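You operate a simulated robot arm through the tools that you are given. There is no shell and no other tool. Be economical: measure what you need, move in short steps, check, and stop when the job is done.

The job below is to be done with a simulated robot arm. You get a single attempt, and the scene is never put back.

JOB
Lift the black pedal, push the wheel home, pin it, spin it and press the pedal down again.
Fine: in that order; push the orange pin home; spin a quarter turn or more.
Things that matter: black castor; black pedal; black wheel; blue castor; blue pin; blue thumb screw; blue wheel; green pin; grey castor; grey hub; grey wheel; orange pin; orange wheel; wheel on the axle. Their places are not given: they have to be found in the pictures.

Only the result counts: the job must be done as asked and must still hold three seconds after the hand-in. Knocking over, shifting, dropping, spilling or breaking anything else fails it.

ROBOT AND FRAMES
A 7-joint arm with a fingered hand, fixed in place. Base frame: the origin is at the foot of the arm, x ahead of it, y to its left, z up. Readings come in m, degrees, newtons and seconds.
Its first joint turns from -166.0 to 166.0 degrees. Payload 3.7 kg.
Tool frame: the origin (TCP) lies between the finger pads and is the grasp point; the fingertips stand 0.025 m ahead of it; z points along the fingers, y is the line along which they close. Largest opening 0.088 m; the body of the gripper starts 0.029 m behind the TCP. The gripper is a hand of 5 fingers: y runs from the thumb to the fingers, the wrist lies at [-0.013, -0.106, -0.174] in the tool frame, and closing takes about 1.5 s.
Orientation is that of the tool frame in the base frame, as a unit quaternion [x, y, z, w]. With the fingers straight down and the wrist toward the robot, the tool's x, y and z point along [0, 1, 0], [1, 0, 0] and [0, 0, -1] of the base frame.

CONTROLS
- The arm moves only by the tool drive_tool. Its argument "increments" is a list of rows, each a list of 6 numbers: the shift along the tool's x, y, z in units of 20 mm (1.0 is 20 mm), then the turn, a rotation vector about the tool's x, y, z in units of 5 degrees (1.0 is 5 degrees). In form: [[x, y, z, wx, wy, wz], ...]. A call has 1 to 12 rows; each row shifts and turns the commanded pose from where the row before left it, along the tool's axes as they then stand. "jaw" is the opening, from 0 (shut) to 1 (fully open), set as the call begins (left out, the last holds). A call with a number of a shift or a turn outside -1 to 1 is refused whole. Each row takes 0.2 s and may step no farther than 0.05 m and 8.6 degrees from the row before; otherwise, or with a gripper value out of range, the whole call is refused. Where a pose cannot be reached the arm comes as near as it can. A force on the tool above 90 N (or 10 N above the force at the start of the call, whichever is more), or a blocked arm, ends the call early, and 0.2 s more pass. The fingers move at their own pace (about 0.108 m/s each) and stop on an object; they squeeze with about 28 N. The grip force told is the motor's: it shows also when the fingers shut on nothing. Time passes only in rows, and 0.2 s behind the last, so rows that do not move let the fingers close. It gives the time, the measured TCP pose, the force on the tool (base axes), the opening and the grip force at its end, in the units of the frame above (readings bear some noise), with the torque about the TCP (base axes, N m) and any sound that the robot's microphone picked up, and new pictures: "views" is both (left out), scene, wrist or none.
- Cameras (640 x 400 px; columns grow to the right, rows downward): "scene" is fixed at [0.2201, 0.6487, 1.2979]; the picture's right is [-0.39, -0.92, 0.00], its down [-0.79, 0.33, -0.51] and it looks along [0.47, -0.20, -0.86] (base axes); focal length 310 px, centre (320, 200). "wrist" rides on the gripper at [0.059, -0.079, -0.105] in the tool frame; the picture's right is [-0.73, 0.32, -0.61], its down [-0.62, -0.68, 0.38] and it looks along [-0.29, 0.66, 0.70] (tool axes); focal length 234 px, centre (320, 200).
- set_fingers(index, middle, ring, little, thumb_bend, thumb_turn): sets how far each is bent, from 0 (flat) to 1 (curled in); at 0.3 the hand is open as for a grip, at 0.7 the pads meet at the TCP. One left out holds its place. A second passes; each finger stops where it meets its share of the squeeze, and holds until it gets a number again. A gripper value or a shape takes the hand back. It gives what a move gives, with no picture; readings hold the bend of each and the force on index, middle, ring, little, thumb and palm. thumb_turn goes from beside the hand (0) to across from the fingers (1), as for a grip.
- preshape(shape): the hand has 5 fingers and takes this shape, open, in about a second: jaw (thumb against the fingers, like two jaws); tri (thumb and two fingers); tip (a fingertip pinch); poke (one finger out to press); point (the index stretched); flat (the hand flat); cup (the hand cupped); fist (a fist). The gripper value then closes the fingers along that shape, each until it touches; the sizes above hold for jaw. It gives what a move gives, with no picture.
- locate(camera, pixels): for up to 12 pixels [column, row] of the newest picture of that camera ("zoom" is the newest enlarged one), the place [x, y, z] in the base frame of the surface seen there, good to about 0.003 m. No time passes.
- close_up(camera, box): a new picture of the part [left, top, right, bottom] of that camera's present view, enlarged. No time passes.
- sign_off(): hands the job in; it is judged then, once.

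Work in short steps. Measure before you move; look again where a grasp or a placing could have gone wrong, and mend it. You have 80 turns and 200 pictures in all, those below and enlarged ones among them. Open the gripper and draw the arm clear of the work before you hand the job in, unless the task says otherwise; then end with one line.

The tools are called after ">>>" by a JSON object that holds its "method" and its "body". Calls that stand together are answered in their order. drive_tool: Moves the arm, as the interface text tells. Its arguments: {"type":"object","properties":{"increments":{"type":"array","items":{"type":"array","items":{"type":"number"}}},"jaw":{"type":"number"},"views":{"type":"string","enum":["both","scene","wrist","none"]}},"required":["increments"]} The other tools are called the same way: preshape (shape) gives the hand a shape; set_fingers (index, middle, ring, little, thumb_bend, thumb_turn) moves the fingers one by one; locate (camera, pixels) gives the place of the surface under pixels of a picture; close_up (camera, box) takes an enlarged picture of a part of a camera's view; sign_off () hands the job in.

At the start:

```text
time: 0.0
eef_pos: [0.3459, 0.452, 0.9172]
ee_rot: [0.707, 0.707, 0.0, 0.0]
contact_force: [-0.8, 0.2, 0.9]
wrist_torque: [-0.02, 0.01, 0.01]
opening: 0.0877
grip_force: 0.1
shape: jaw
bend: [0.3, 0.3, 0.3, 0.3, 0.3, 0.98]
finger forces: [0.0, 0.1, 0.1, 0.0, 0.1, 0.1]
```

scene: 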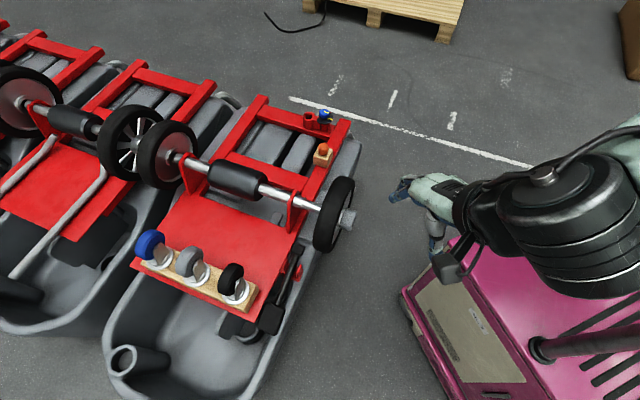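
wrist: 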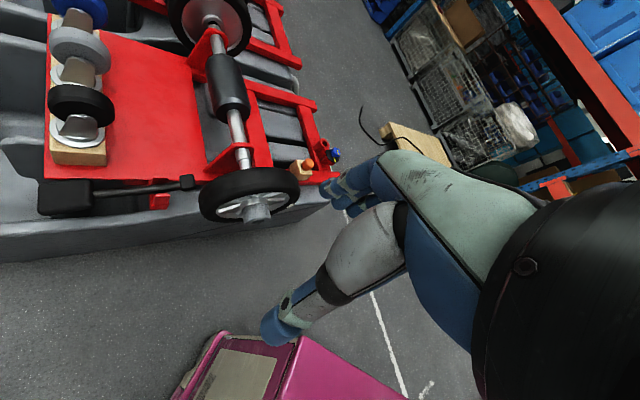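

The scene shows an axle with a black wheel near (335,213), castors near (150-235,240-285), and a pedal probably near (270,315). I'll enlarge these parts.

>>> {"method": "close_up", "body": {"camera": "scene", "box": [200, 90, 380, 270]}}

>>> {"method": "close_up", "body": {"camera": "scene", "box": [120, 210, 320, 350]}}

>>> {"method": "close_up", "body": {"camera": "wrist", "box": [20, 100, 360, 240]}}

```text
2.22 times, centred on (290, 180) of scene
```

zoom: 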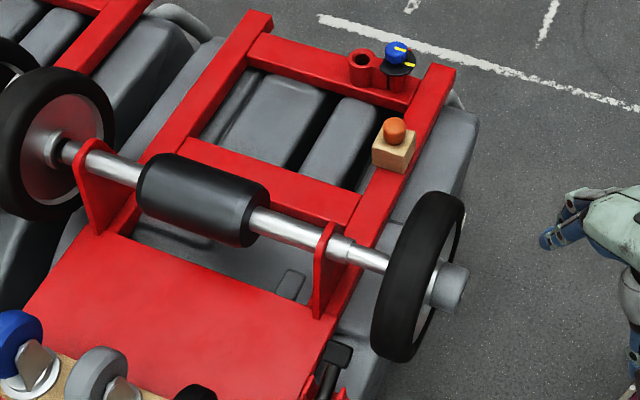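

```text
2.86 times, centred on (220, 280) of scene
```

zoom: 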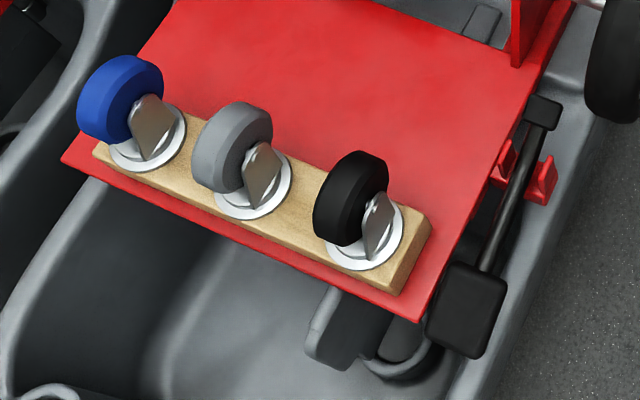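

```text
1.88 times, centred on (190, 170) of wrist
```

zoom: 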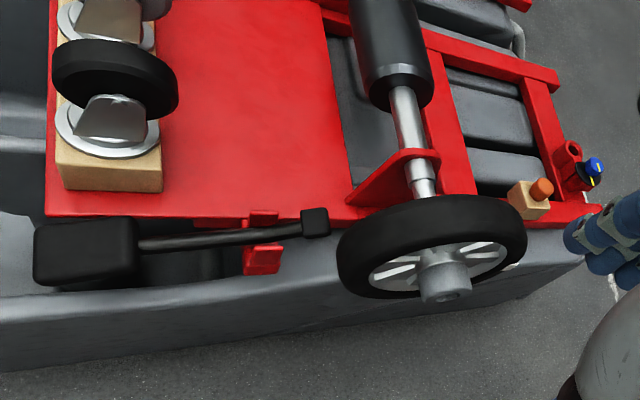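

I measure the key points: pedal pad, lever, shoe, wheel, hub, axle, orange pin and sockets. Pixels are from the newest (wrist) enlargement.

>>> {"method": "locate", "body": {"camera": "zoom", "pixels": [[50, 235], [125, 235], [85, 275], [200, 238], [262, 250], [315, 222], [430, 208], [350, 260], [430, 285], [515, 235], [540, 188], [525, 195]]}}

>>> {"method": "locate", "body": {"camera": "scene", "pixels": [[348, 218], [334, 183], [325, 246], [305, 204], [323, 148], [325, 156], [270, 312], [283, 267], [327, 115], [309, 116], [235, 180], [355, 280]]}}

>>> {"method": "close_up", "body": {"camera": "scene", "box": [290, 160, 370, 260]}}

>>> {"method": "close_up", "body": {"camera": "wrist", "box": [190, 130, 350, 230]}}

```text
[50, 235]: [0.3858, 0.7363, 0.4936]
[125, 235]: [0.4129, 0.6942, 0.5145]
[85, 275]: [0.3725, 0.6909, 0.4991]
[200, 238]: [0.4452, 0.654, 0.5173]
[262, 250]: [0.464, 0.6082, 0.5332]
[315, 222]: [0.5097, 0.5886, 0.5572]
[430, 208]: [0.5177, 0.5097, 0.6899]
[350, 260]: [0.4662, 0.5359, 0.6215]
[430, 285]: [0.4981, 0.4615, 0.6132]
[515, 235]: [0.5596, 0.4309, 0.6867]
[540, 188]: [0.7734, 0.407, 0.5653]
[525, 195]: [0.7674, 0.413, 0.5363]
```

```text
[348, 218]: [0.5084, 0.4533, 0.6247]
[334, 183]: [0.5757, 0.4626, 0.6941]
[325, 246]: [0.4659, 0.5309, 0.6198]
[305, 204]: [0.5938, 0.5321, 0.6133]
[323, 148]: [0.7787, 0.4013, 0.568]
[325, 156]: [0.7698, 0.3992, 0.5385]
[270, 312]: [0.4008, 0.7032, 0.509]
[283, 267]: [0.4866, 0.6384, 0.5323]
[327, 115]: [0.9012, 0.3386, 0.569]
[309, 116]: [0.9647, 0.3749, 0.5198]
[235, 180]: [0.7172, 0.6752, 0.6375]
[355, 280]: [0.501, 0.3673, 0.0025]
```

```text
4.00 times, centred on (330, 210) of scene
```

zoom: 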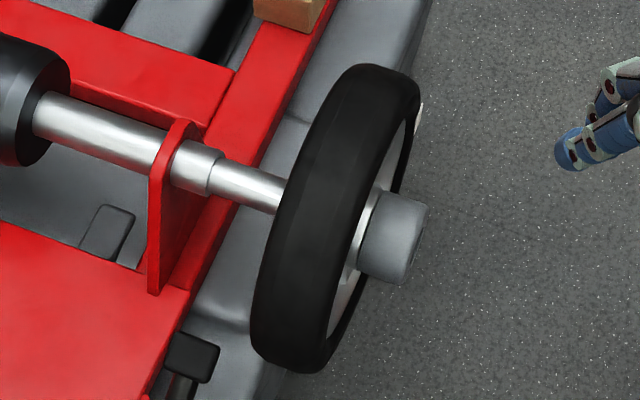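

```text
4.00 times, centred on (270, 180) of wrist
```

zoom: 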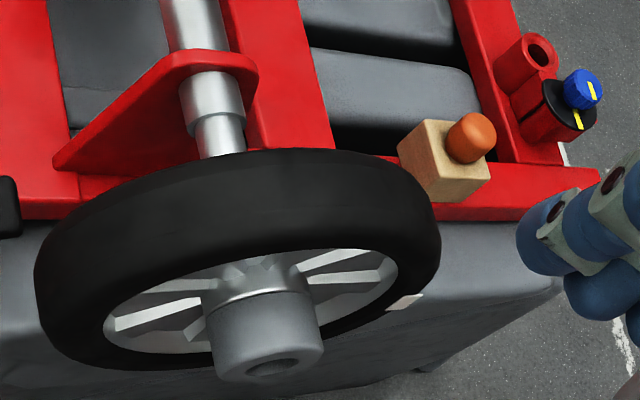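

Next I measure the lever, plate and axle in finer detail from enlargements.

>>> {"method": "close_up", "body": {"camera": "scene", "box": [240, 230, 320, 340]}}

>>> {"method": "locate", "body": {"camera": "zoom", "pixels": [[100, 230], [320, 80], [280, 200], [200, 260], [150, 285], [170, 340], [130, 340], [120, 300], [215, 100], [300, 130], [50, 200], [240, 150]]}}

>>> {"method": "close_up", "body": {"camera": "wrist", "box": [30, 160, 210, 240]}}

```text
3.64 times, centred on (280, 285) of scene
```

zoom: 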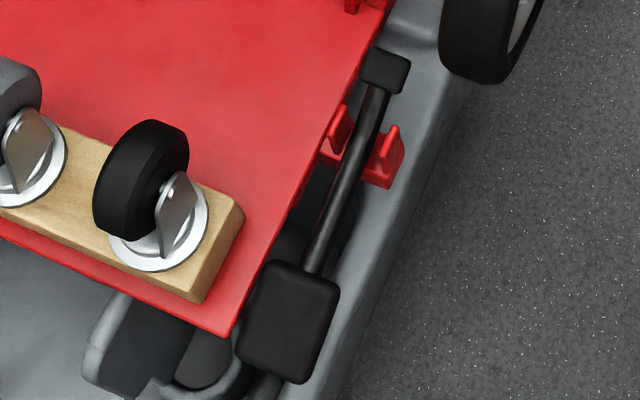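

```text
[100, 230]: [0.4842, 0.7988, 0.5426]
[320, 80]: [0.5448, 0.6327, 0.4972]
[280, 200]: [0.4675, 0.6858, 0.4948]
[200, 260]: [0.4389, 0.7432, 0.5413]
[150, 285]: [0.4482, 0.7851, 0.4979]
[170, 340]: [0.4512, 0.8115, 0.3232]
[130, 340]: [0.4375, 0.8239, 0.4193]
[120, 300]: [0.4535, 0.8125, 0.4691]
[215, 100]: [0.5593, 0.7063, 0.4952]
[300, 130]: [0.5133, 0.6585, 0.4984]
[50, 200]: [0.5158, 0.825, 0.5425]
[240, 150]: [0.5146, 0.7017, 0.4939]
```

```text
3.56 times, centred on (120, 200) of wrist
```

zoom: 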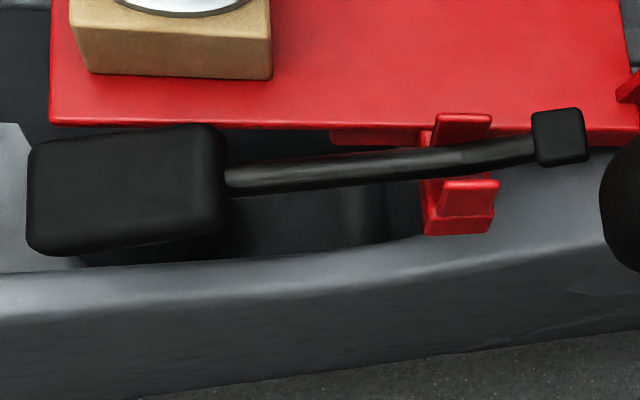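

I locate the plate edge, shoe, rod and pad corners in the newest wrist enlargement.

>>> {"method": "locate", "body": {"camera": "zoom", "pixels": [[60, 115], [320, 120], [620, 125], [545, 120], [575, 115], [560, 140], [575, 155], [40, 150], [200, 140], [205, 220], [40, 235], [470, 190]]}}

>>> {"method": "locate", "body": {"camera": "scene", "pixels": [[332, 168], [334, 205], [342, 200], [340, 226], [352, 210], [349, 226], [300, 201], [284, 194], [266, 190], [190, 160], [345, 240], [321, 118]]}}

>>> {"method": "preshape", "body": {"shape": "poke"}}

```text
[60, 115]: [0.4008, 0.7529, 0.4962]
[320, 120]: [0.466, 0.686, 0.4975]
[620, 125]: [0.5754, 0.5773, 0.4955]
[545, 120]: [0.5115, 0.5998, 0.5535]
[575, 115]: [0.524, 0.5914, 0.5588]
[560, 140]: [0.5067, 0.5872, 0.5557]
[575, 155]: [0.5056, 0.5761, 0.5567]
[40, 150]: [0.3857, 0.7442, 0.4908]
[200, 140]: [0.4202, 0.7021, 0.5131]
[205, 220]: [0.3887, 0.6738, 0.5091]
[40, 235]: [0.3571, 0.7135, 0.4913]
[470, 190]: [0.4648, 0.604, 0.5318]
```

```text
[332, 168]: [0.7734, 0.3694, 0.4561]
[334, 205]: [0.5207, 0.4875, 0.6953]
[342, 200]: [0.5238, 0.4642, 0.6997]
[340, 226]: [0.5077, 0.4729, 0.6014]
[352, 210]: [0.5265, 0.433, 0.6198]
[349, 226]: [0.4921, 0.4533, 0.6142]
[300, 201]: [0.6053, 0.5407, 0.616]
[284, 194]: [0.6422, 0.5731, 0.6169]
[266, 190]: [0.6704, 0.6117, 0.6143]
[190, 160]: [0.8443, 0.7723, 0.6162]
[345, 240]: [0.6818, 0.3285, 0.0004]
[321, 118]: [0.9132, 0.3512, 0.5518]
```

```text
time: 0.9
eef_pos: [0.3453, 0.4517, 0.9175]
ee_rot: [0.707, 0.707, 0.0, 0.0]
contact_force: [0.4, -0.4, 0.1]
wrist_torque: [0.01, 0.02, -0.02]
opening: 0.0001
grip_force: 0.1
shape: poke
bend: [0.7, 0.7, 0.99, 0.99, 1.0, 1.0]
finger forces: [0.1, 0.1, 0.1, 0.0, 0.0, 0.0]
```

The cart's axes lie at 45° (axle direction s=(0.707,0.707), lever direction t=(0.707,-0.707)); the shoe top is at about (0.51,0.589,0.557). I turn the tool 45° about z so that the wrist goes toward the pedal end, and look at the poke shape.

>>> {"method": "drive_tool", "body": {"increments": [[0, 0, 0, 0, 0, 1], [0, 0, 0, 0, 0, 1], [0, 0, 0, 0, 0, 1], [0, 0, 0, 0, 0, 1], [0, 0, 0, 0, 0, 1], [0, 0, 0, 0, 0, 1], [0, 0, 0, 0, 0, 1], [0, 0, 0, 0, 0, 1], [0, 0, 0, 0, 0, 1]]}}

```text
time: 2.9
eef_pos: [0.3455, 0.4514, 0.9176]
ee_rot: [0.924, 0.383, 0.001, -0.001]
contact_force: [-0.1, 0.8, -0.7]
wrist_torque: [-0.01, 0.0, 0.01]
opening: 0.0
grip_force: 0.1
shape: poke
bend: [0.7, 0.7, 0.99, 0.99, 1.0, 1.0]
finger forces: [0.1, 0.0, 0.1, 0.1, 0.0, 0.1]
```

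scene: 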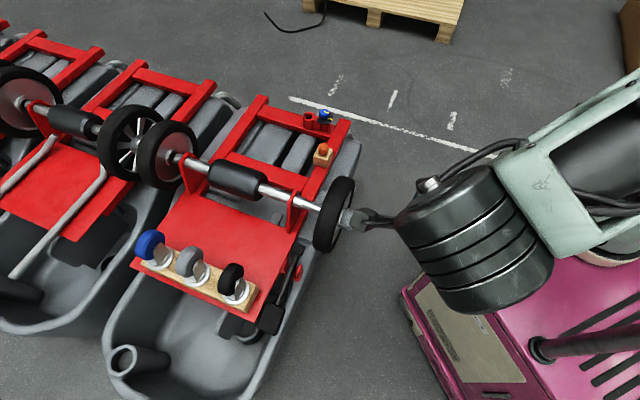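
wrist: 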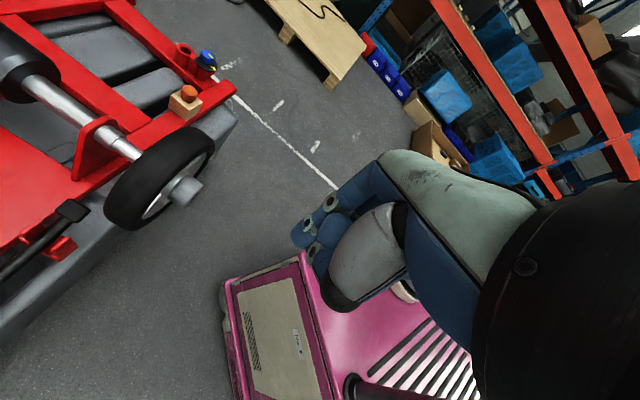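

The two poking fingertips appear near (305,230) in the wrist view. I enlarge to see exactly where they end.

>>> {"method": "close_up", "body": {"camera": "wrist", "box": [270, 140, 430, 320]}}

>>> {"method": "locate", "body": {"camera": "wrist", "pixels": [[296, 234], [301, 240], [310, 246], [303, 228], [330, 205], [316, 255], [330, 300], [345, 230], [400, 165], [480, 180]]}}

```text
2.22 times, centred on (350, 230) of wrist
```

zoom: 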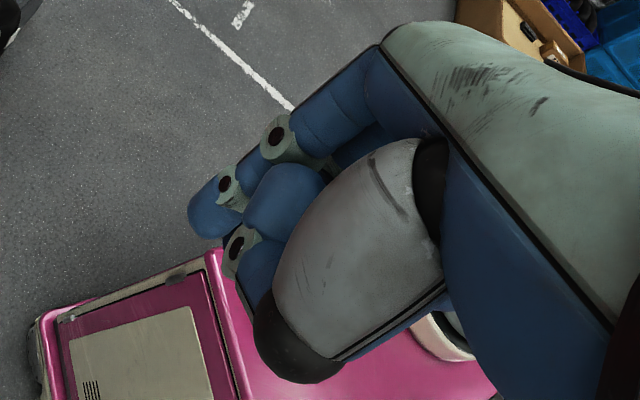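

```text
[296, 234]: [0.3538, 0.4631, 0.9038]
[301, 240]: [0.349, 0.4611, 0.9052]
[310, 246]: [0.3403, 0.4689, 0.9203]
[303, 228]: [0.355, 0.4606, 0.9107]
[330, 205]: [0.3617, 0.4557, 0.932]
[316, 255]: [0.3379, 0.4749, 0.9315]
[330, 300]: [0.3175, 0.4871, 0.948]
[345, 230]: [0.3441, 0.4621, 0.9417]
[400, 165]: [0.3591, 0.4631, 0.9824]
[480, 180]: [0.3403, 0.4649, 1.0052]
```

The hand is bulky near the wheel, so a stretched index gives better clearance. I take the "point" shape and tilt the tool +30° about its x so the index points straight down, then look.

>>> {"method": "preshape", "body": {"shape": "point"}}

>>> {"method": "drive_tool", "body": {"increments": [[1, 0, 0, 1, 0, 0], [1, 0, 0, 1, 0, 0], [1, 0, 0, 1, 0, 0], [1, 0, 0, 1, 0, 0], [1, 0, 0, 1, 0, 0], [0, 0, 0, 1, 0, 0]]}}

>>> {"method": "close_up", "body": {"camera": "wrist", "box": [240, 120, 480, 320]}}

```text
time: 3.8
eef_pos: [0.3448, 0.4514, 0.9178]
ee_rot: [0.924, 0.383, -0.001, 0.0]
contact_force: [-0.3, 0.4, 0.1]
wrist_torque: [-0.01, 0.0, 0.01]
opening: 0.0
grip_force: 0.1
shape: point
bend: [0.2, 1.0, 1.0, 1.0, 0.98, 0.88]
finger forces: [0.1, 0.0, 0.0, 0.1, 0.0, 0.0]
```

```text
time: 5.2
eef_pos: [0.4161, 0.5211, 0.9161]
ee_rot: [0.892, 0.371, -0.1, -0.24]
contact_force: [0.3, 0.0, -0.7]
wrist_torque: [0.01, 0.01, 0.03]
opening: 0.0002
grip_force: 0.0
shape: point
bend: [0.2, 1.0, 1.0, 1.0, 0.98, 0.88]
finger forces: [0.0, 0.0, 0.0, 0.0, 0.0, 0.0]
```

scene: 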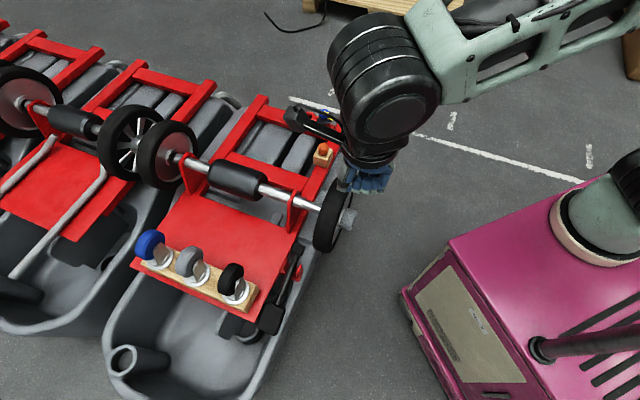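
wrist: 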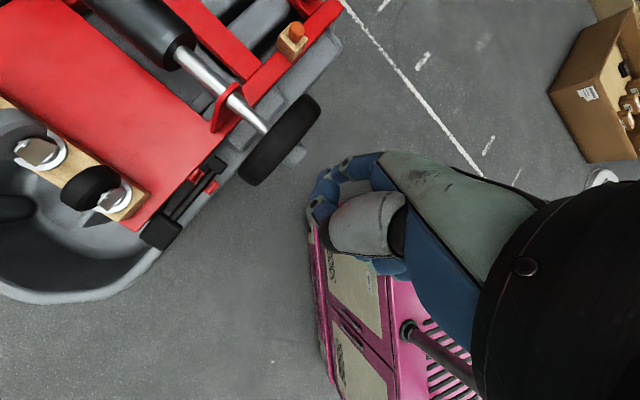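

```text
2.00 times, centred on (360, 220) of wrist
```

zoom: 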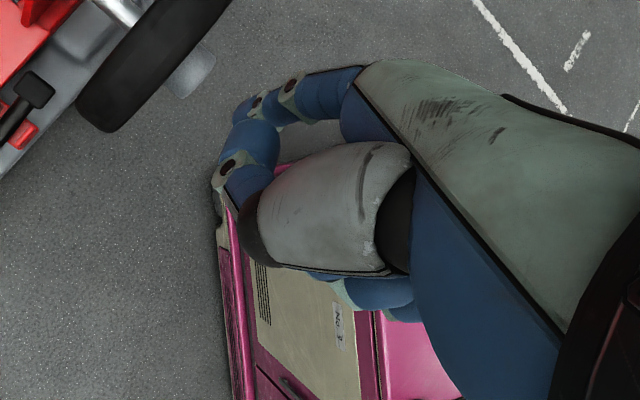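

I locate the fingers in this enlargement.

>>> {"method": "locate", "body": {"camera": "zoom", "pixels": [[240, 110], [260, 105], [290, 88], [340, 90], [250, 140], [220, 185], [228, 165], [245, 190], [240, 230], [330, 160], [380, 70], [440, 200]]}}

>>> {"method": "close_up", "body": {"camera": "scene", "box": [280, 90, 440, 260]}}

```text
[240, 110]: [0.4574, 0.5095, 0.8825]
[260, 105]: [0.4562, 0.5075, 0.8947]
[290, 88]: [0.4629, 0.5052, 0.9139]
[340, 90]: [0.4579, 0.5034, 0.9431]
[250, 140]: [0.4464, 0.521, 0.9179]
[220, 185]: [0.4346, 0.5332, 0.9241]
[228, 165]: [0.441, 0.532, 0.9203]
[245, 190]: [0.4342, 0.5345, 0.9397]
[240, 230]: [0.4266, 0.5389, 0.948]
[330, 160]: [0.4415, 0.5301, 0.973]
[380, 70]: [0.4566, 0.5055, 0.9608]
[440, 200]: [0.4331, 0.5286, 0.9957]
```

```text
2.35 times, centred on (360, 175) of scene
```

zoom: 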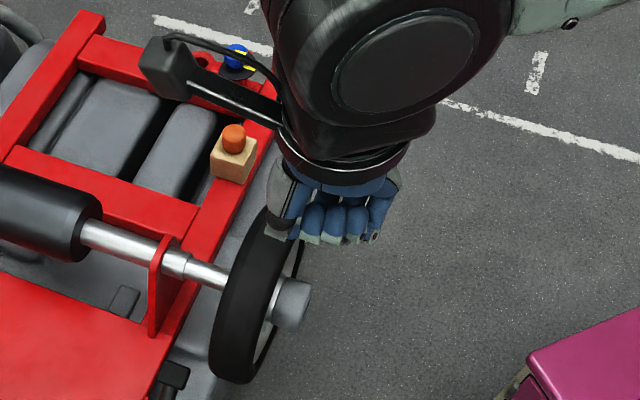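

The index tip is 0.037 below the TCP and offset (+0.021 s, +0.037 t). I yaw 30° more so the other fingers stay clear of the wheel, then bring the tip over the shoe at a safe height.

>>> {"method": "drive_tool", "body": {"increments": [[0, 0, 0, 0, 0.5, 0.866], [0, 0, 0, 0, 0.5, 0.866], [0, 0, 0, 0, 0.5, 0.866], [0, 0, 0, 0, 0.5, 0.866], [0, 0, 0, 0, 0.5, 0.866], [0, 0, 0, 0, 0.5, 0.866], [0.846, -0.708, 0.41, 0, 0, 0], [0.846, -0.708, 0.41, 0, 0, 0], [0.846, -0.708, 0.41, 0, 0, 0], [0.846, -0.708, 0.41, 0, 0, 0], [0.846, -0.708, 0.41, 0, 0, 0]]}}

>>> {"method": "close_up", "body": {"camera": "wrist", "box": [160, 80, 400, 230]}}

```text
time: 7.6
eef_pos: [0.477, 0.6234, 0.9168]
ee_rot: [0.957, 0.127, -0.034, -0.257]
contact_force: [0.2, -0.4, -0.1]
wrist_torque: [-0.02, -0.02, -0.01]
opening: 0.0
grip_force: 0.1
shape: point
bend: [0.2, 1.0, 1.0, 1.0, 0.98, 0.88]
finger forces: [0.0, 0.0, 0.1, 0.0, 0.0, 0.0]
```

scene: 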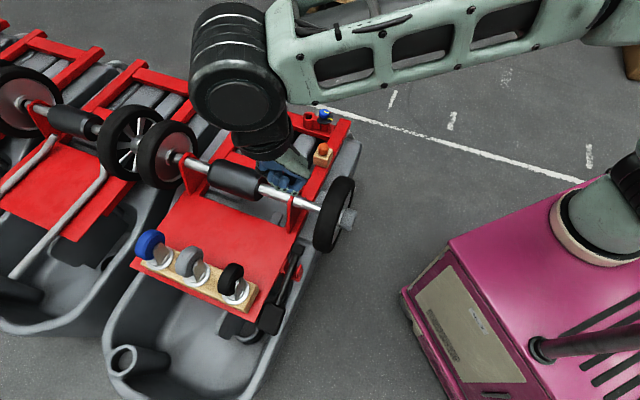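
wrist: 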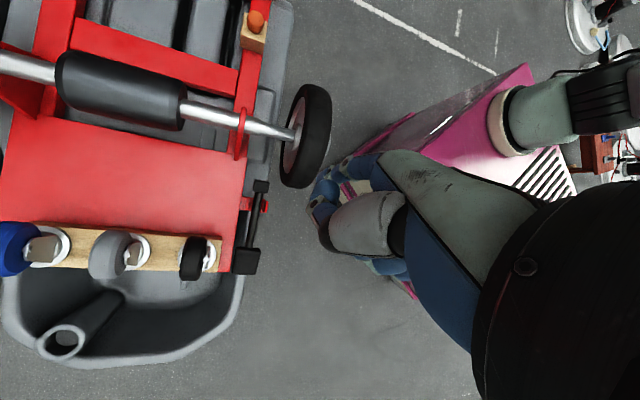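

```text
2.67 times, centred on (280, 155) of wrist
```

zoom: 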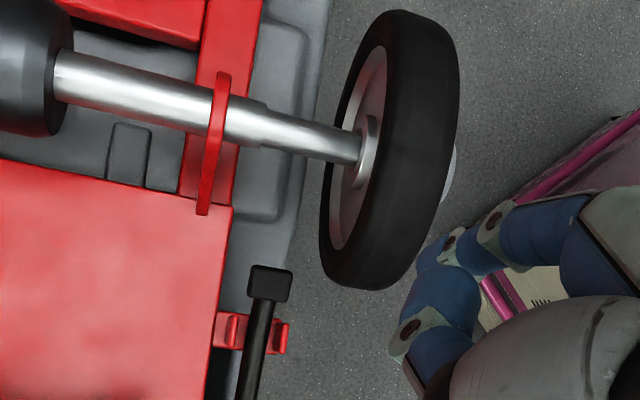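

I check where the fingertip now is, using this enlargement, and measure the axle at the same time.

>>> {"method": "locate", "body": {"camera": "zoom", "pixels": [[425, 255], [420, 262], [450, 240], [400, 350], [270, 285], [282, 272], [255, 270], [340, 150], [365, 150], [265, 130], [245, 120], [390, 30]]}}

```text
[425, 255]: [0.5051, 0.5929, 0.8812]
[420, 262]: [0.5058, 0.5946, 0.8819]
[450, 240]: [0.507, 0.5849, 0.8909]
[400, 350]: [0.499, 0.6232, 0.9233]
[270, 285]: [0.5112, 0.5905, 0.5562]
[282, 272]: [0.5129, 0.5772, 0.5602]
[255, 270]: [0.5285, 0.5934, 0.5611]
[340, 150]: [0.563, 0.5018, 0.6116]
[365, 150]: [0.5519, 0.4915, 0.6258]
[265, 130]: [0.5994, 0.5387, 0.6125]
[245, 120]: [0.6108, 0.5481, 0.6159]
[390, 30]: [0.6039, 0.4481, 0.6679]
```

The tip at about (0.507,0.592) is over the shoe centre (0.512,0.588,0.557). I descend to about 45 mm above the shoe.

>>> {"method": "drive_tool", "body": {"increments": [[0.2, 0.577, 0.997, 0, 0, 0], [0, 0.577, 0.997, 0, 0, 0], [0, 0.577, 0.997, 0, 0, 0], [0, 0.577, 0.997, 0, 0, 0], [0, 0.577, 0.997, 0, 0, 0], [0, 0.577, 0.997, 0, 0, 0], [0, 0.577, 0.997, 0, 0, 0], [0, 0.577, 0.997, 0, 0, 0], [0, 0.577, 0.997, 0, 0, 0], [0, 0.577, 0.997, 0, 0, 0], [0, 0.577, 0.997, 0, 0, 0], [0, 0.577, 0.997, 0, 0, 0]]}}

>>> {"method": "close_up", "body": {"camera": "wrist", "box": [200, 80, 440, 280]}}

```text
time: 10.2
eef_pos: [0.481, 0.6248, 0.6415]
ee_rot: [0.958, 0.126, -0.033, -0.257]
contact_force: [0.7, -0.1, -0.3]
wrist_torque: [0.0, -0.03, 0.0]
opening: 0.0001
grip_force: 0.1
shape: point
bend: [0.2, 1.0, 1.0, 1.0, 0.98, 0.88]
finger forces: [0.0, 0.0, 0.1, 0.0, 0.0, 0.0]
```

scene: 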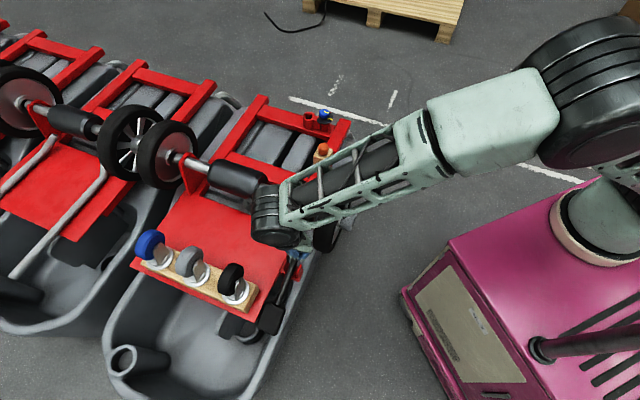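
wrist: 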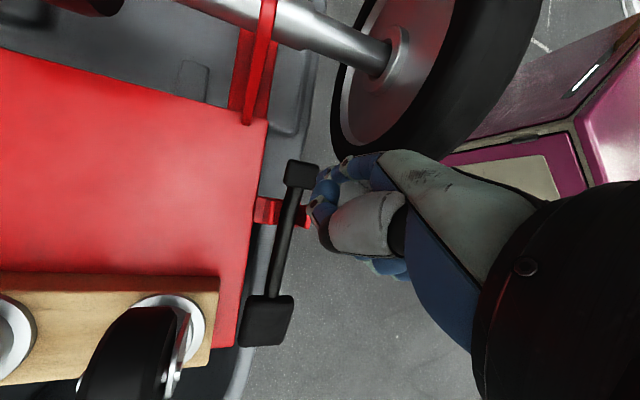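

```text
2.00 times, centred on (320, 180) of wrist
```

zoom: 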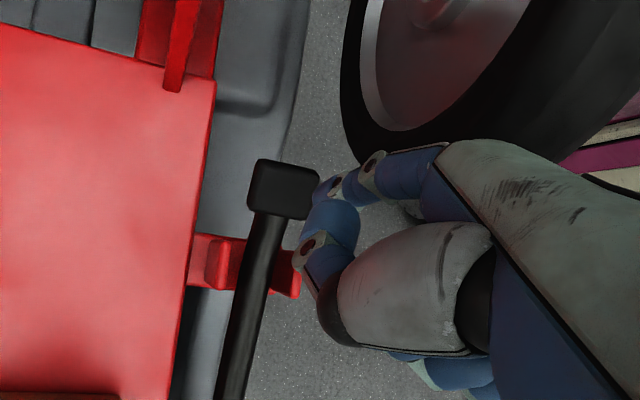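

All clear; forces are nil. I descend to the shoe and start pressing it down in small steps.

>>> {"method": "drive_tool", "body": {"increments": [[0, 0.577, 0.997, 0, 0, 0], [0, 0.4, 0.69, 0, 0, 0], [0, 0.25, 0.43, 0, 0, 0], [0, 0.25, 0.43, 0, 0, 0]]}}

>>> {"method": "close_up", "body": {"camera": "wrist", "box": [200, 80, 440, 280]}}

```text
time: 11.2
eef_pos: [0.4817, 0.6239, 0.585]
ee_rot: [0.957, 0.127, -0.034, -0.258]
contact_force: [1.1, -2.3, 22.2]
wrist_torque: [-0.98, -0.5, -0.06]
opening: 0.0
grip_force: 0.1
shape: point
bend: [0.18, 1.0, 1.0, 1.0, 0.98, 0.88]
finger forces: [21.7, 0.0, 0.0, 0.0, 0.0, 0.1]
```

scene: 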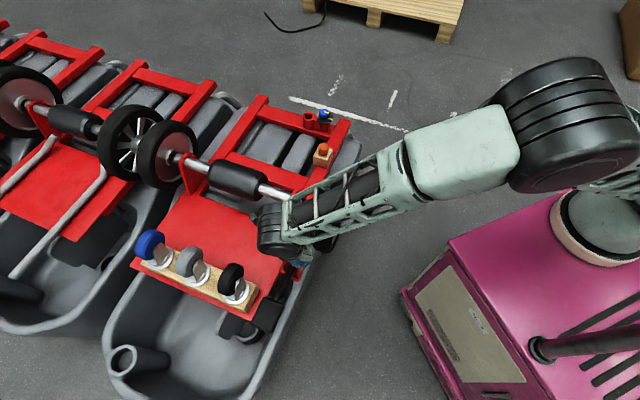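
wrist: 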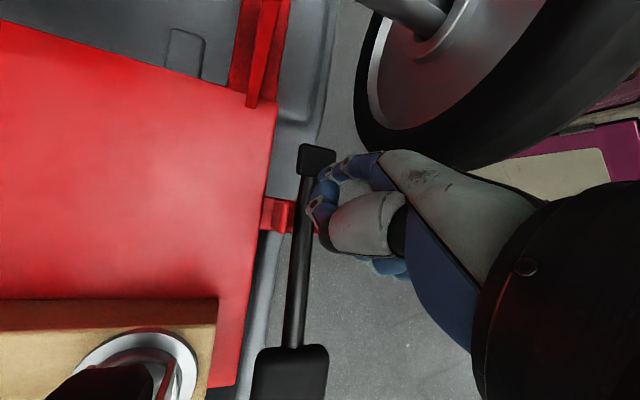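

```text
2.00 times, centred on (320, 180) of wrist
```

zoom: 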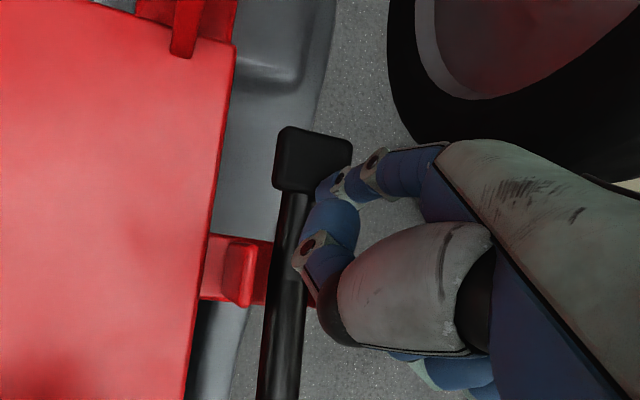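

The index meets 22 N on the shoe. I check whether the lever has turned (pad at (300,370), shoe at (318,158)).

>>> {"method": "locate", "body": {"camera": "wrist", "pixels": [[310, 152], [328, 155], [305, 165], [300, 280], [310, 355], [280, 360], [290, 390]]}}

```text
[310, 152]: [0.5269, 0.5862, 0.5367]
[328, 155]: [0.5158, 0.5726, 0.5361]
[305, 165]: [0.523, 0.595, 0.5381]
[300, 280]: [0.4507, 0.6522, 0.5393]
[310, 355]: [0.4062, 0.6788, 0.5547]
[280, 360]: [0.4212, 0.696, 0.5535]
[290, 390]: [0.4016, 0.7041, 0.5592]
```

The lever has turned: the pad rose to 0.555 and the shoe fell to 0.537. I press a bit further to reach its stop.

>>> {"method": "drive_tool", "body": {"increments": [[0, 0.15, 0.26, 0, 0, 0], [0, 0.15, 0.26, 0, 0, 0], [0, 0, 0, 0, 0, 0]], "views": "wrist"}}

>>> {"method": "locate", "body": {"camera": "wrist", "pixels": [[310, 152], [328, 155], [305, 165], [300, 280], [310, 360], [280, 365], [290, 390]]}}

```text
time: 11.8
eef_pos: [0.483, 0.6286, 0.5811]
ee_rot: [0.957, 0.127, -0.031, -0.261]
contact_force: [-0.1, -0.4, -0.5]
wrist_torque: [-0.03, 0.04, -0.02]
opening: 0.0803
grip_force: 0.0
shape: point
bend: [0.2, 1.0, 1.0, 1.0, 0.98, 0.88]
finger forces: [0.3, 0.0, 0.0, 0.0, 0.0, 0.1]
stopped in row 2: the force on the tool passed its limit at 102 N (the readings are from after the stop); the commanded pose is now the measured one
```

wrist: 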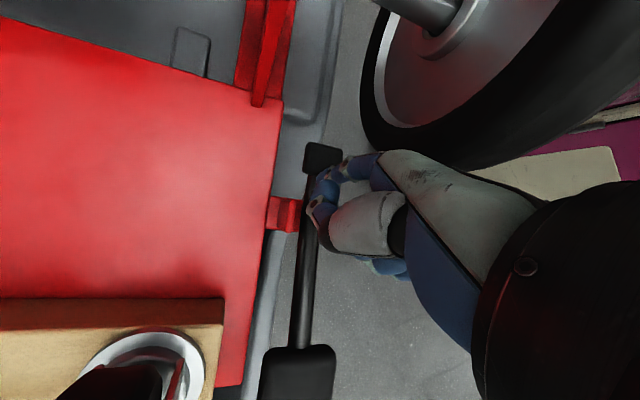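

```text
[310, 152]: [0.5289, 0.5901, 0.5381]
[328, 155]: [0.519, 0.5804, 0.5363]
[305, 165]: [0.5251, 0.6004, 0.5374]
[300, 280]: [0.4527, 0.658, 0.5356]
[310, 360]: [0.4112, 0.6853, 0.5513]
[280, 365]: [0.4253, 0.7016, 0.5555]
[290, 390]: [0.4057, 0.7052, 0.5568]
```

The stop is reached and the pedal is up (pad ≈0.555). I lift the hand straight away and see whether the pedal stays.

>>> {"method": "drive_tool", "body": {"increments": [[0, -0.577, -0.997, 0, 0, 0], [0, -0.577, -0.997, 0, 0, 0], [0, -0.577, -0.997, 0, 0, 0], [0, -0.577, -0.997, 0, 0, 0], [0, -0.577, -0.997, 0, 0, 0], [0, -0.577, -0.997, 0, 0, 0], [0, -0.577, -0.997, 0, 0, 0], [0, -0.577, -0.997, 0, 0, 0], [0, -0.577, -0.997, 0, 0, 0], [0, -0.577, -0.997, 0, 0, 0]]}}

>>> {"method": "locate", "body": {"camera": "scene", "pixels": [[270, 312], [410, 300], [450, 250], [480, 330], [272, 305], [560, 220]]}}

>>> {"method": "close_up", "body": {"camera": "scene", "box": [230, 170, 370, 340]}}

```text
time: 14.0
eef_pos: [0.4807, 0.6262, 0.8128]
ee_rot: [0.956, 0.126, -0.031, -0.262]
contact_force: [-0.5, -0.8, -0.4]
wrist_torque: [0.01, 0.0, 0.0]
opening: 0.0807
grip_force: 0.1
shape: point
bend: [0.2, 1.0, 1.0, 1.0, 0.98, 0.88]
finger forces: [0.1, 0.1, 0.1, 0.0, 0.1, 0.1]
```

scene: 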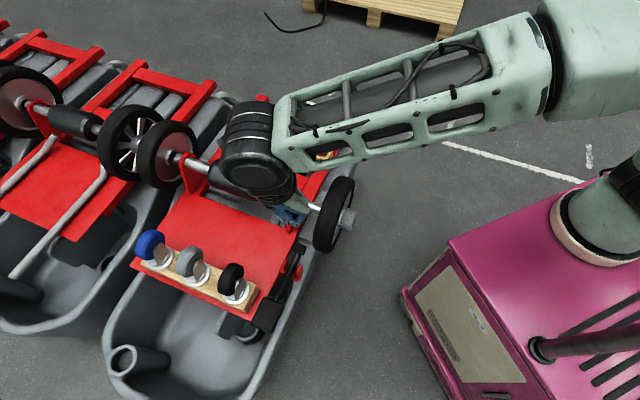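
wrist: 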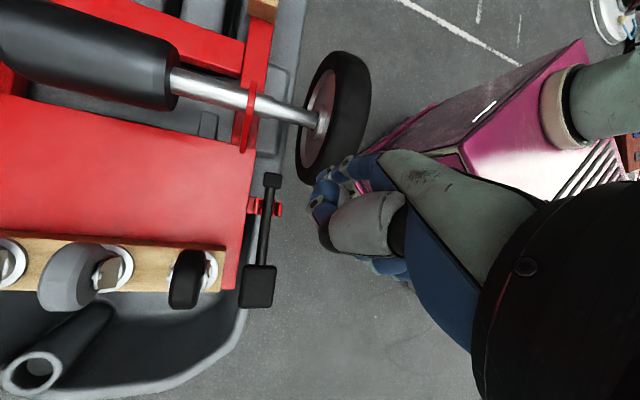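

```text
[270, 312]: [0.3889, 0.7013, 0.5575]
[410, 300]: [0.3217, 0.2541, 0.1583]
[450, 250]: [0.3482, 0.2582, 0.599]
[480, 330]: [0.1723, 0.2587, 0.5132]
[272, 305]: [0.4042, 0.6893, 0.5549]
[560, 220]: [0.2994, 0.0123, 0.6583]
```

```text
2.35 times, centred on (300, 255) of scene
```

zoom: 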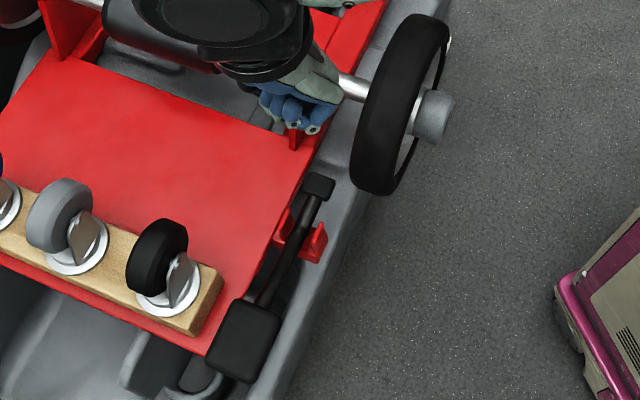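

The pedal stays up at 0.557. Now I yaw the hand 60° and move it to the outer side of the wheel to look at the hub's end.

>>> {"method": "drive_tool", "body": {"increments": [[0, 0, 0, 0, 0.5, 0.866], [0, 0, 0, 0, 0.5, 0.866], [0, 0, 0, 0, 0.5, 0.866], [0, 0, 0, 0, 0.5, 0.866], [0, 0, 0, 0, 0.5, 0.866], [0, 0, 0, 0, 0.5, 0.866], [0, 0, 0, 0, 0.5, 0.866], [0, 0, 0, 0, 0.5, 0.866], [0, 0, 0, 0, 0.5, 0.866], [0, 0, 0, 0, 0.5, 0.866], [0, 0, 0, 0, 0.5, 0.866], [0, 0, 0, 0, 0.5, 0.866]], "views": "none"}}

>>> {"method": "drive_tool", "body": {"increments": [[0.6, 1, -0.58, 0, 0, 0], [0.6, 1, -0.58, 0, 0, 0], [0.6, 1, -0.58, 0, 0, 0], [0.6, 1, -0.58, 0, 0, 0], [0.6, 1, -0.58, 0, 0, 0], [0.6, 1, -0.58, 0, 0, 0], [0.6, 1, -0.58, 0, 0, 0], [0.6, 1, -0.58, 0, 0, 0], [0.6, 1, -0.58, 0, 0, 0], [0.6, 1, -0.58, 0, 0, 0], [0.6, 1, -0.58, 0, 0, 0]]}}

```text
time: 16.6
eef_pos: [0.4822, 0.6254, 0.8116]
ee_rot: [0.89, -0.37, 0.099, -0.245]
contact_force: [-0.3, -0.1, 0.3]
wrist_torque: [0.01, 0.01, 0.01]
opening: 0.0807
grip_force: 0.1
shape: point
bend: [0.2, 1.0, 1.0, 1.0, 0.98, 0.88]
finger forces: [0.0, 0.1, 0.0, 0.0, 0.0, 0.1]
```

```text
time: 18.4
eef_pos: [0.516, 0.3941, 0.7595]
ee_rot: [0.863, -0.436, 0.174, -0.189]
contact_force: [0.2, 0.5, -0.2]
wrist_torque: [0.0, 0.04, -0.03]
opening: 0.0805
grip_force: 0.1
shape: point
bend: [0.2, 1.0, 1.0, 1.0, 0.98, 0.88]
finger forces: [0.0, 0.0, 0.1, 0.0, 0.0, 0.0]
stopped in row 9: the arm was blocked; the commanded pose is now the measured one
```

scene: 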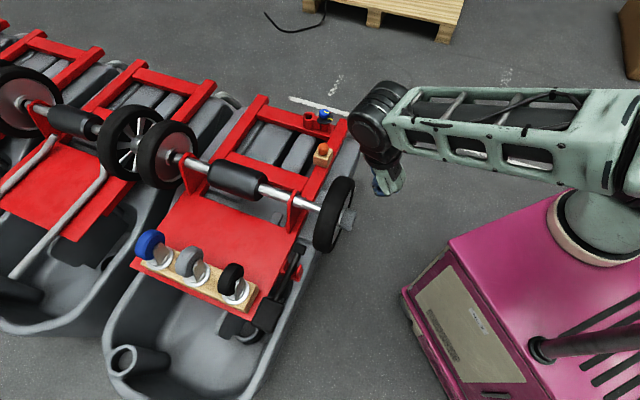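
wrist: 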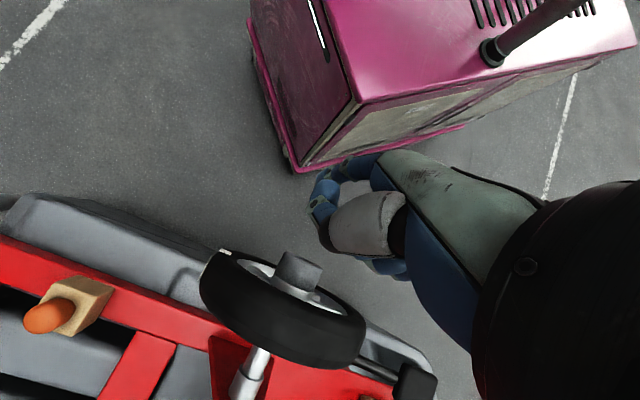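

The arm hit a joint limit in this turned posture, touching nothing. The natural posture (wrist toward the robot, tool y along +s) is better; I raise a little and turn the hand back by yaw.

>>> {"method": "drive_tool", "body": {"increments": [[0.15, -0.54, -0.98, 0, 0, 0], [0.15, -0.54, -0.98, 0, 0, 0], [0.15, -0.54, -0.98, 0.155, -0.545, -0.99], [0.15, -0.54, -0.98, 0.155, -0.545, -0.99], [0, 0, 0, 0.155, -0.545, -0.99], [0, 0, 0, 0.155, -0.545, -0.99], [0, 0, 0, 0.155, -0.545, -0.99], [0, 0, 0, 0.155, -0.545, -0.99], [0, 0, 0, 0.155, -0.545, -0.99], [0, 0, 0, 0.155, -0.545, -0.99], [0, 0, 0, 0.155, -0.545, -0.99], [0, 0, 0, 0.155, -0.545, -0.99]], "views": "none"}}

>>> {"method": "drive_tool", "body": {"increments": [[0, 0, 0, 0.155, -0.545, -0.99], [0, 0, 0, 0.155, -0.545, -0.99], [0, 0, 0, 0.155, -0.545, -0.99], [0, 0, 0, 0.155, -0.545, -0.99], [0, 0, 0, 0.155, -0.545, -0.99], [0, 0, 0, 0.155, -0.545, -0.99], [0, 0, 0, 0.155, -0.545, -0.99], [0, 0, 0, 0.155, -0.545, -0.99], [0, 0, 0, 0.155, -0.545, -0.99], [0, 0, 0, 0.155, -0.545, -0.99], [0, 0, 0, 0.155, -0.545, -0.99], [0, 0, 0, 0.155, -0.545, -0.99]], "views": "scene"}}

```text
time: 19.7
eef_pos: [0.5542, 0.3721, 0.8099]
ee_rot: [0.92, -0.3, 0.198, -0.159]
contact_force: [0.1, 0.4, 0.2]
wrist_torque: [0.02, 0.02, -0.02]
opening: 0.0805
grip_force: 0.1
shape: point
bend: [0.2, 1.0, 1.0, 1.0, 0.98, 0.88]
finger forces: [0.0, 0.1, 0.1, 0.0, 0.0, 0.0]
stopped in row 6: the arm was blocked; the commanded pose is now the measured one
```

```text
time: 21.8
eef_pos: [0.5582, 0.3621, 0.773]
ee_rot: [0.982, 0.118, 0.086, -0.124]
contact_force: [1.5, -0.1, 0.8]
wrist_torque: [0.01, -0.01, -0.03]
opening: 0.0806
grip_force: 0.1
shape: point
bend: [0.2, 1.0, 1.0, 1.0, 0.98, 0.88]
finger forces: [0.1, 0.0, 0.0, 0.1, 0.0, 0.1]
stopped in row 10: the arm was blocked; the commanded pose is now the measured one
```

scene: 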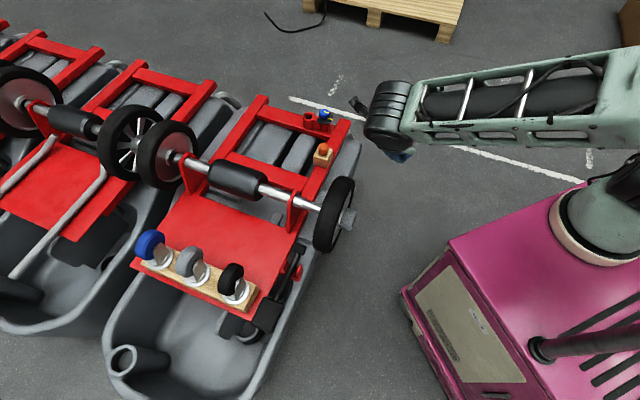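

I level the tool while rising, then continue to yaw back in the comfortable straight-down posture.

>>> {"method": "drive_tool", "body": {"increments": [[0, 0, -1, -0.65, -0.58, 0], [0, 0, -1, -0.65, -0.58, 0], [0, 0, -1, -0.65, -0.58, 0], [0, 0, -1, -0.65, -0.58, 0], [-1, 0, 0, 0, 0, -1], [-1, 0, 0, 0, 0, -1], [-1, 0, 0, 0, 0, -1], [-1, 0, 0, 0, 0, -1], [0, 0, 0, 0, 0, -1], [0, 0, 0, 0, 0, -1], [0, 0, 0, 0, 0, -1], [0, 0, 0, 0, 0, -1]], "views": "none"}}

>>> {"method": "drive_tool", "body": {"increments": [[0, 0, 0, 0, 0, -1], [0, 0, 0, 0, 0, -1], [0, 0, 0, 0, 0, -1], [0, 0, 0, 0, 0, -1], [0, 0, 0, 0, 0, -1], [0, 0, 0, 0, 0, -1], [0, 0, 0, 0, 0, -1], [0, 0, 0, 0, 0, -1]], "views": "scene"}}

```text
time: 24.4
eef_pos: [0.4732, 0.3214, 0.852]
ee_rot: [0.891, 0.454, 0.0, 0.0]
contact_force: [-0.7, -0.1, -0.1]
wrist_torque: [-0.04, -0.01, 0.0]
opening: 0.0807
grip_force: 0.1
shape: point
bend: [0.2, 1.0, 1.0, 1.0, 0.98, 0.88]
finger forces: [0.1, 0.0, 0.1, 0.0, 0.0, 0.1]
```

```text
time: 26.1
eef_pos: [0.4729, 0.3192, 0.8531]
ee_rot: [0.681, 0.732, 0.0, 0.0]
contact_force: [0.2, 0.7, 0.4]
wrist_torque: [0.0, 0.04, 0.0]
opening: 0.0808
grip_force: 0.0
shape: point
bend: [0.2, 1.0, 1.0, 1.0, 0.98, 0.88]
finger forces: [0.0, 0.0, 0.0, 0.1, 0.1, 0.1]
```

scene: 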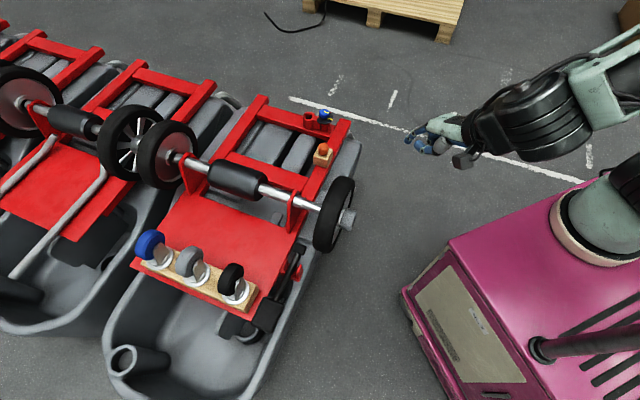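

Now level and unblocked. I finish the yaw to y=+s and shift toward the axle line.

>>> {"method": "drive_tool", "body": {"increments": [[0, 0, 0, 0, 0, -1], [0, 0, 0, 0, 0, -1], [0, 0, 0, 0, 0, -1], [0, 0, 0, 0, 0, -1], [0, 0, 0, 0, 0, -1], [0, 0, 0, 0, 0, -1], [0, 0, 0, 0, 0, -1], [0, 0, 0, 0, 0, -1.2]], "views": "wrist"}}

>>> {"method": "close_up", "body": {"camera": "wrist", "box": [100, 40, 340, 240]}}

```text
refused: -1.2 is not a number from -1 to 1
```

```text
2.00 times, centred on (220, 140) of wrist
```

zoom: 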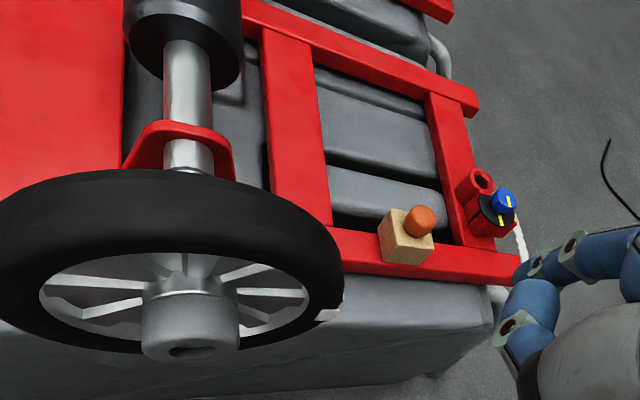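

I resend the yaw within the limits.

>>> {"method": "drive_tool", "body": {"increments": [[0.4, 0, 0, 0, 0, -1], [0.4, 0, 0, 0, 0, -1], [0.4, 0, 0, 0, 0, -1], [0.4, 0, 0, 0, 0, -1], [0.4, 0, 0, 0, 0, -1], [0.4, 0, 0, 0, 0, -1], [0.4, 0, 0, 0, 0, -1], [0.4, 0, 0, 0, 0, -1], [0, -0.8, 0, 0, 0, -0.2]], "views": "wrist"}}

>>> {"method": "close_up", "body": {"camera": "wrist", "box": [140, 60, 380, 220]}}

```text
time: 28.1
eef_pos: [0.4379, 0.3682, 0.8529]
ee_rot: [0.383, 0.924, 0.001, 0.0]
contact_force: [-0.4, 1.0, 0.5]
wrist_torque: [-0.02, 0.05, 0.01]
opening: 0.0806
grip_force: 0.0
shape: point
bend: [0.2, 1.0, 1.0, 1.0, 0.98, 0.88]
finger forces: [0.0, 0.0, 0.1, 0.0, 0.0, 0.0]
```

wrist: 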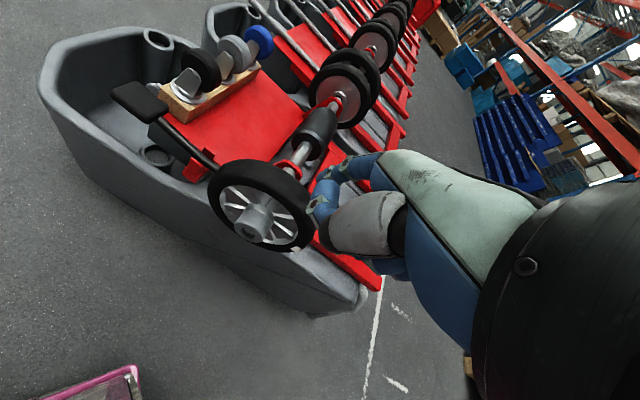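

```text
2.50 times, centred on (260, 140) of wrist
```

zoom: 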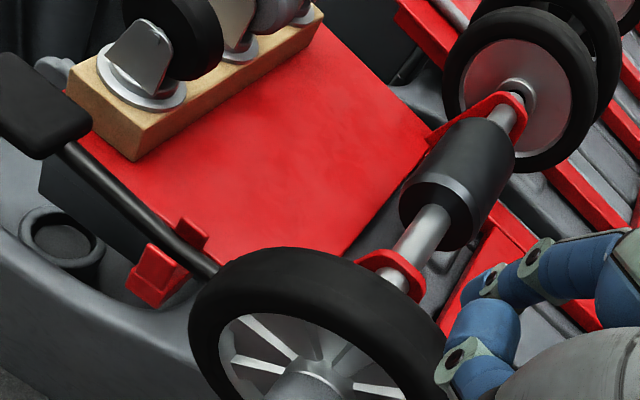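

Now the hub end is well visible near (252,228); I enlarge it.

>>> {"method": "close_up", "body": {"camera": "wrist", "box": [200, 150, 328, 260]}}

>>> {"method": "locate", "body": {"camera": "zoom", "pixels": [[240, 420], [255, 360], [310, 350], [250, 330], [300, 270], [200, 200], [380, 310]]}}

```text
3.64 times, centred on (264, 205) of wrist
```

zoom: 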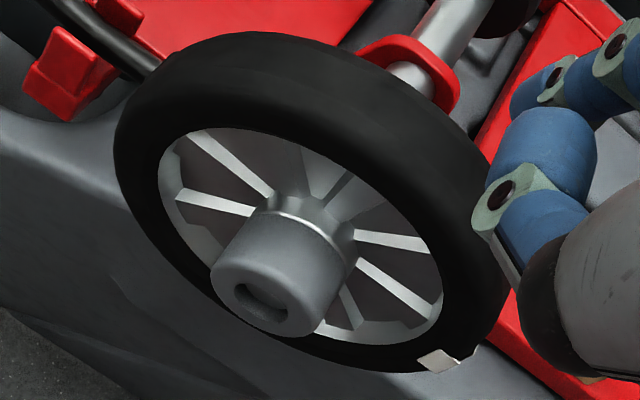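

```text
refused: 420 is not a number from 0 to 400
```

I locate the hub's end face, bore and rim edges in this enlargement.

>>> {"method": "locate", "body": {"camera": "zoom", "pixels": [[265, 298], [262, 308], [250, 275], [285, 325], [220, 290], [300, 300], [270, 240], [310, 215], [345, 260], [436, 360], [200, 200], [400, 270]]}}

>>> {"method": "close_up", "body": {"camera": "wrist", "box": [232, 200, 280, 250]}}

```text
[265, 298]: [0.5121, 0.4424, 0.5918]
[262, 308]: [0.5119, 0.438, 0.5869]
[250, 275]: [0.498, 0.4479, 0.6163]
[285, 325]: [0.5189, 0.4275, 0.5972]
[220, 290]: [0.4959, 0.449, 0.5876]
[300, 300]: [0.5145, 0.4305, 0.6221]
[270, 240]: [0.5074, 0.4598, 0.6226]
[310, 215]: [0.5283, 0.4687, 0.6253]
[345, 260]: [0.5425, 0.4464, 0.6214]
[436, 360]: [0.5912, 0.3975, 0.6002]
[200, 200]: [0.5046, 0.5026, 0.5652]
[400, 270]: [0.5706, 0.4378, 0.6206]
```

```text
8.00 times, centred on (256, 225) of wrist
```

zoom: 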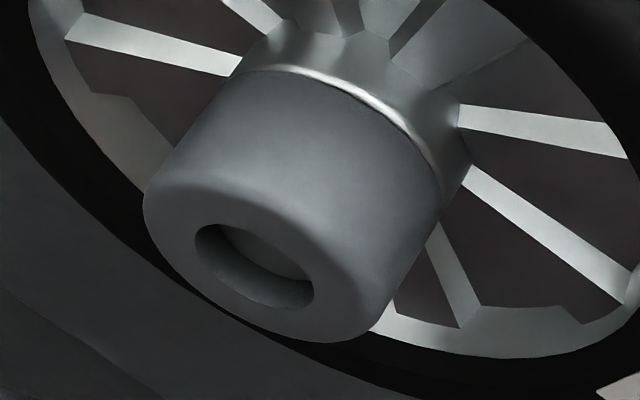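

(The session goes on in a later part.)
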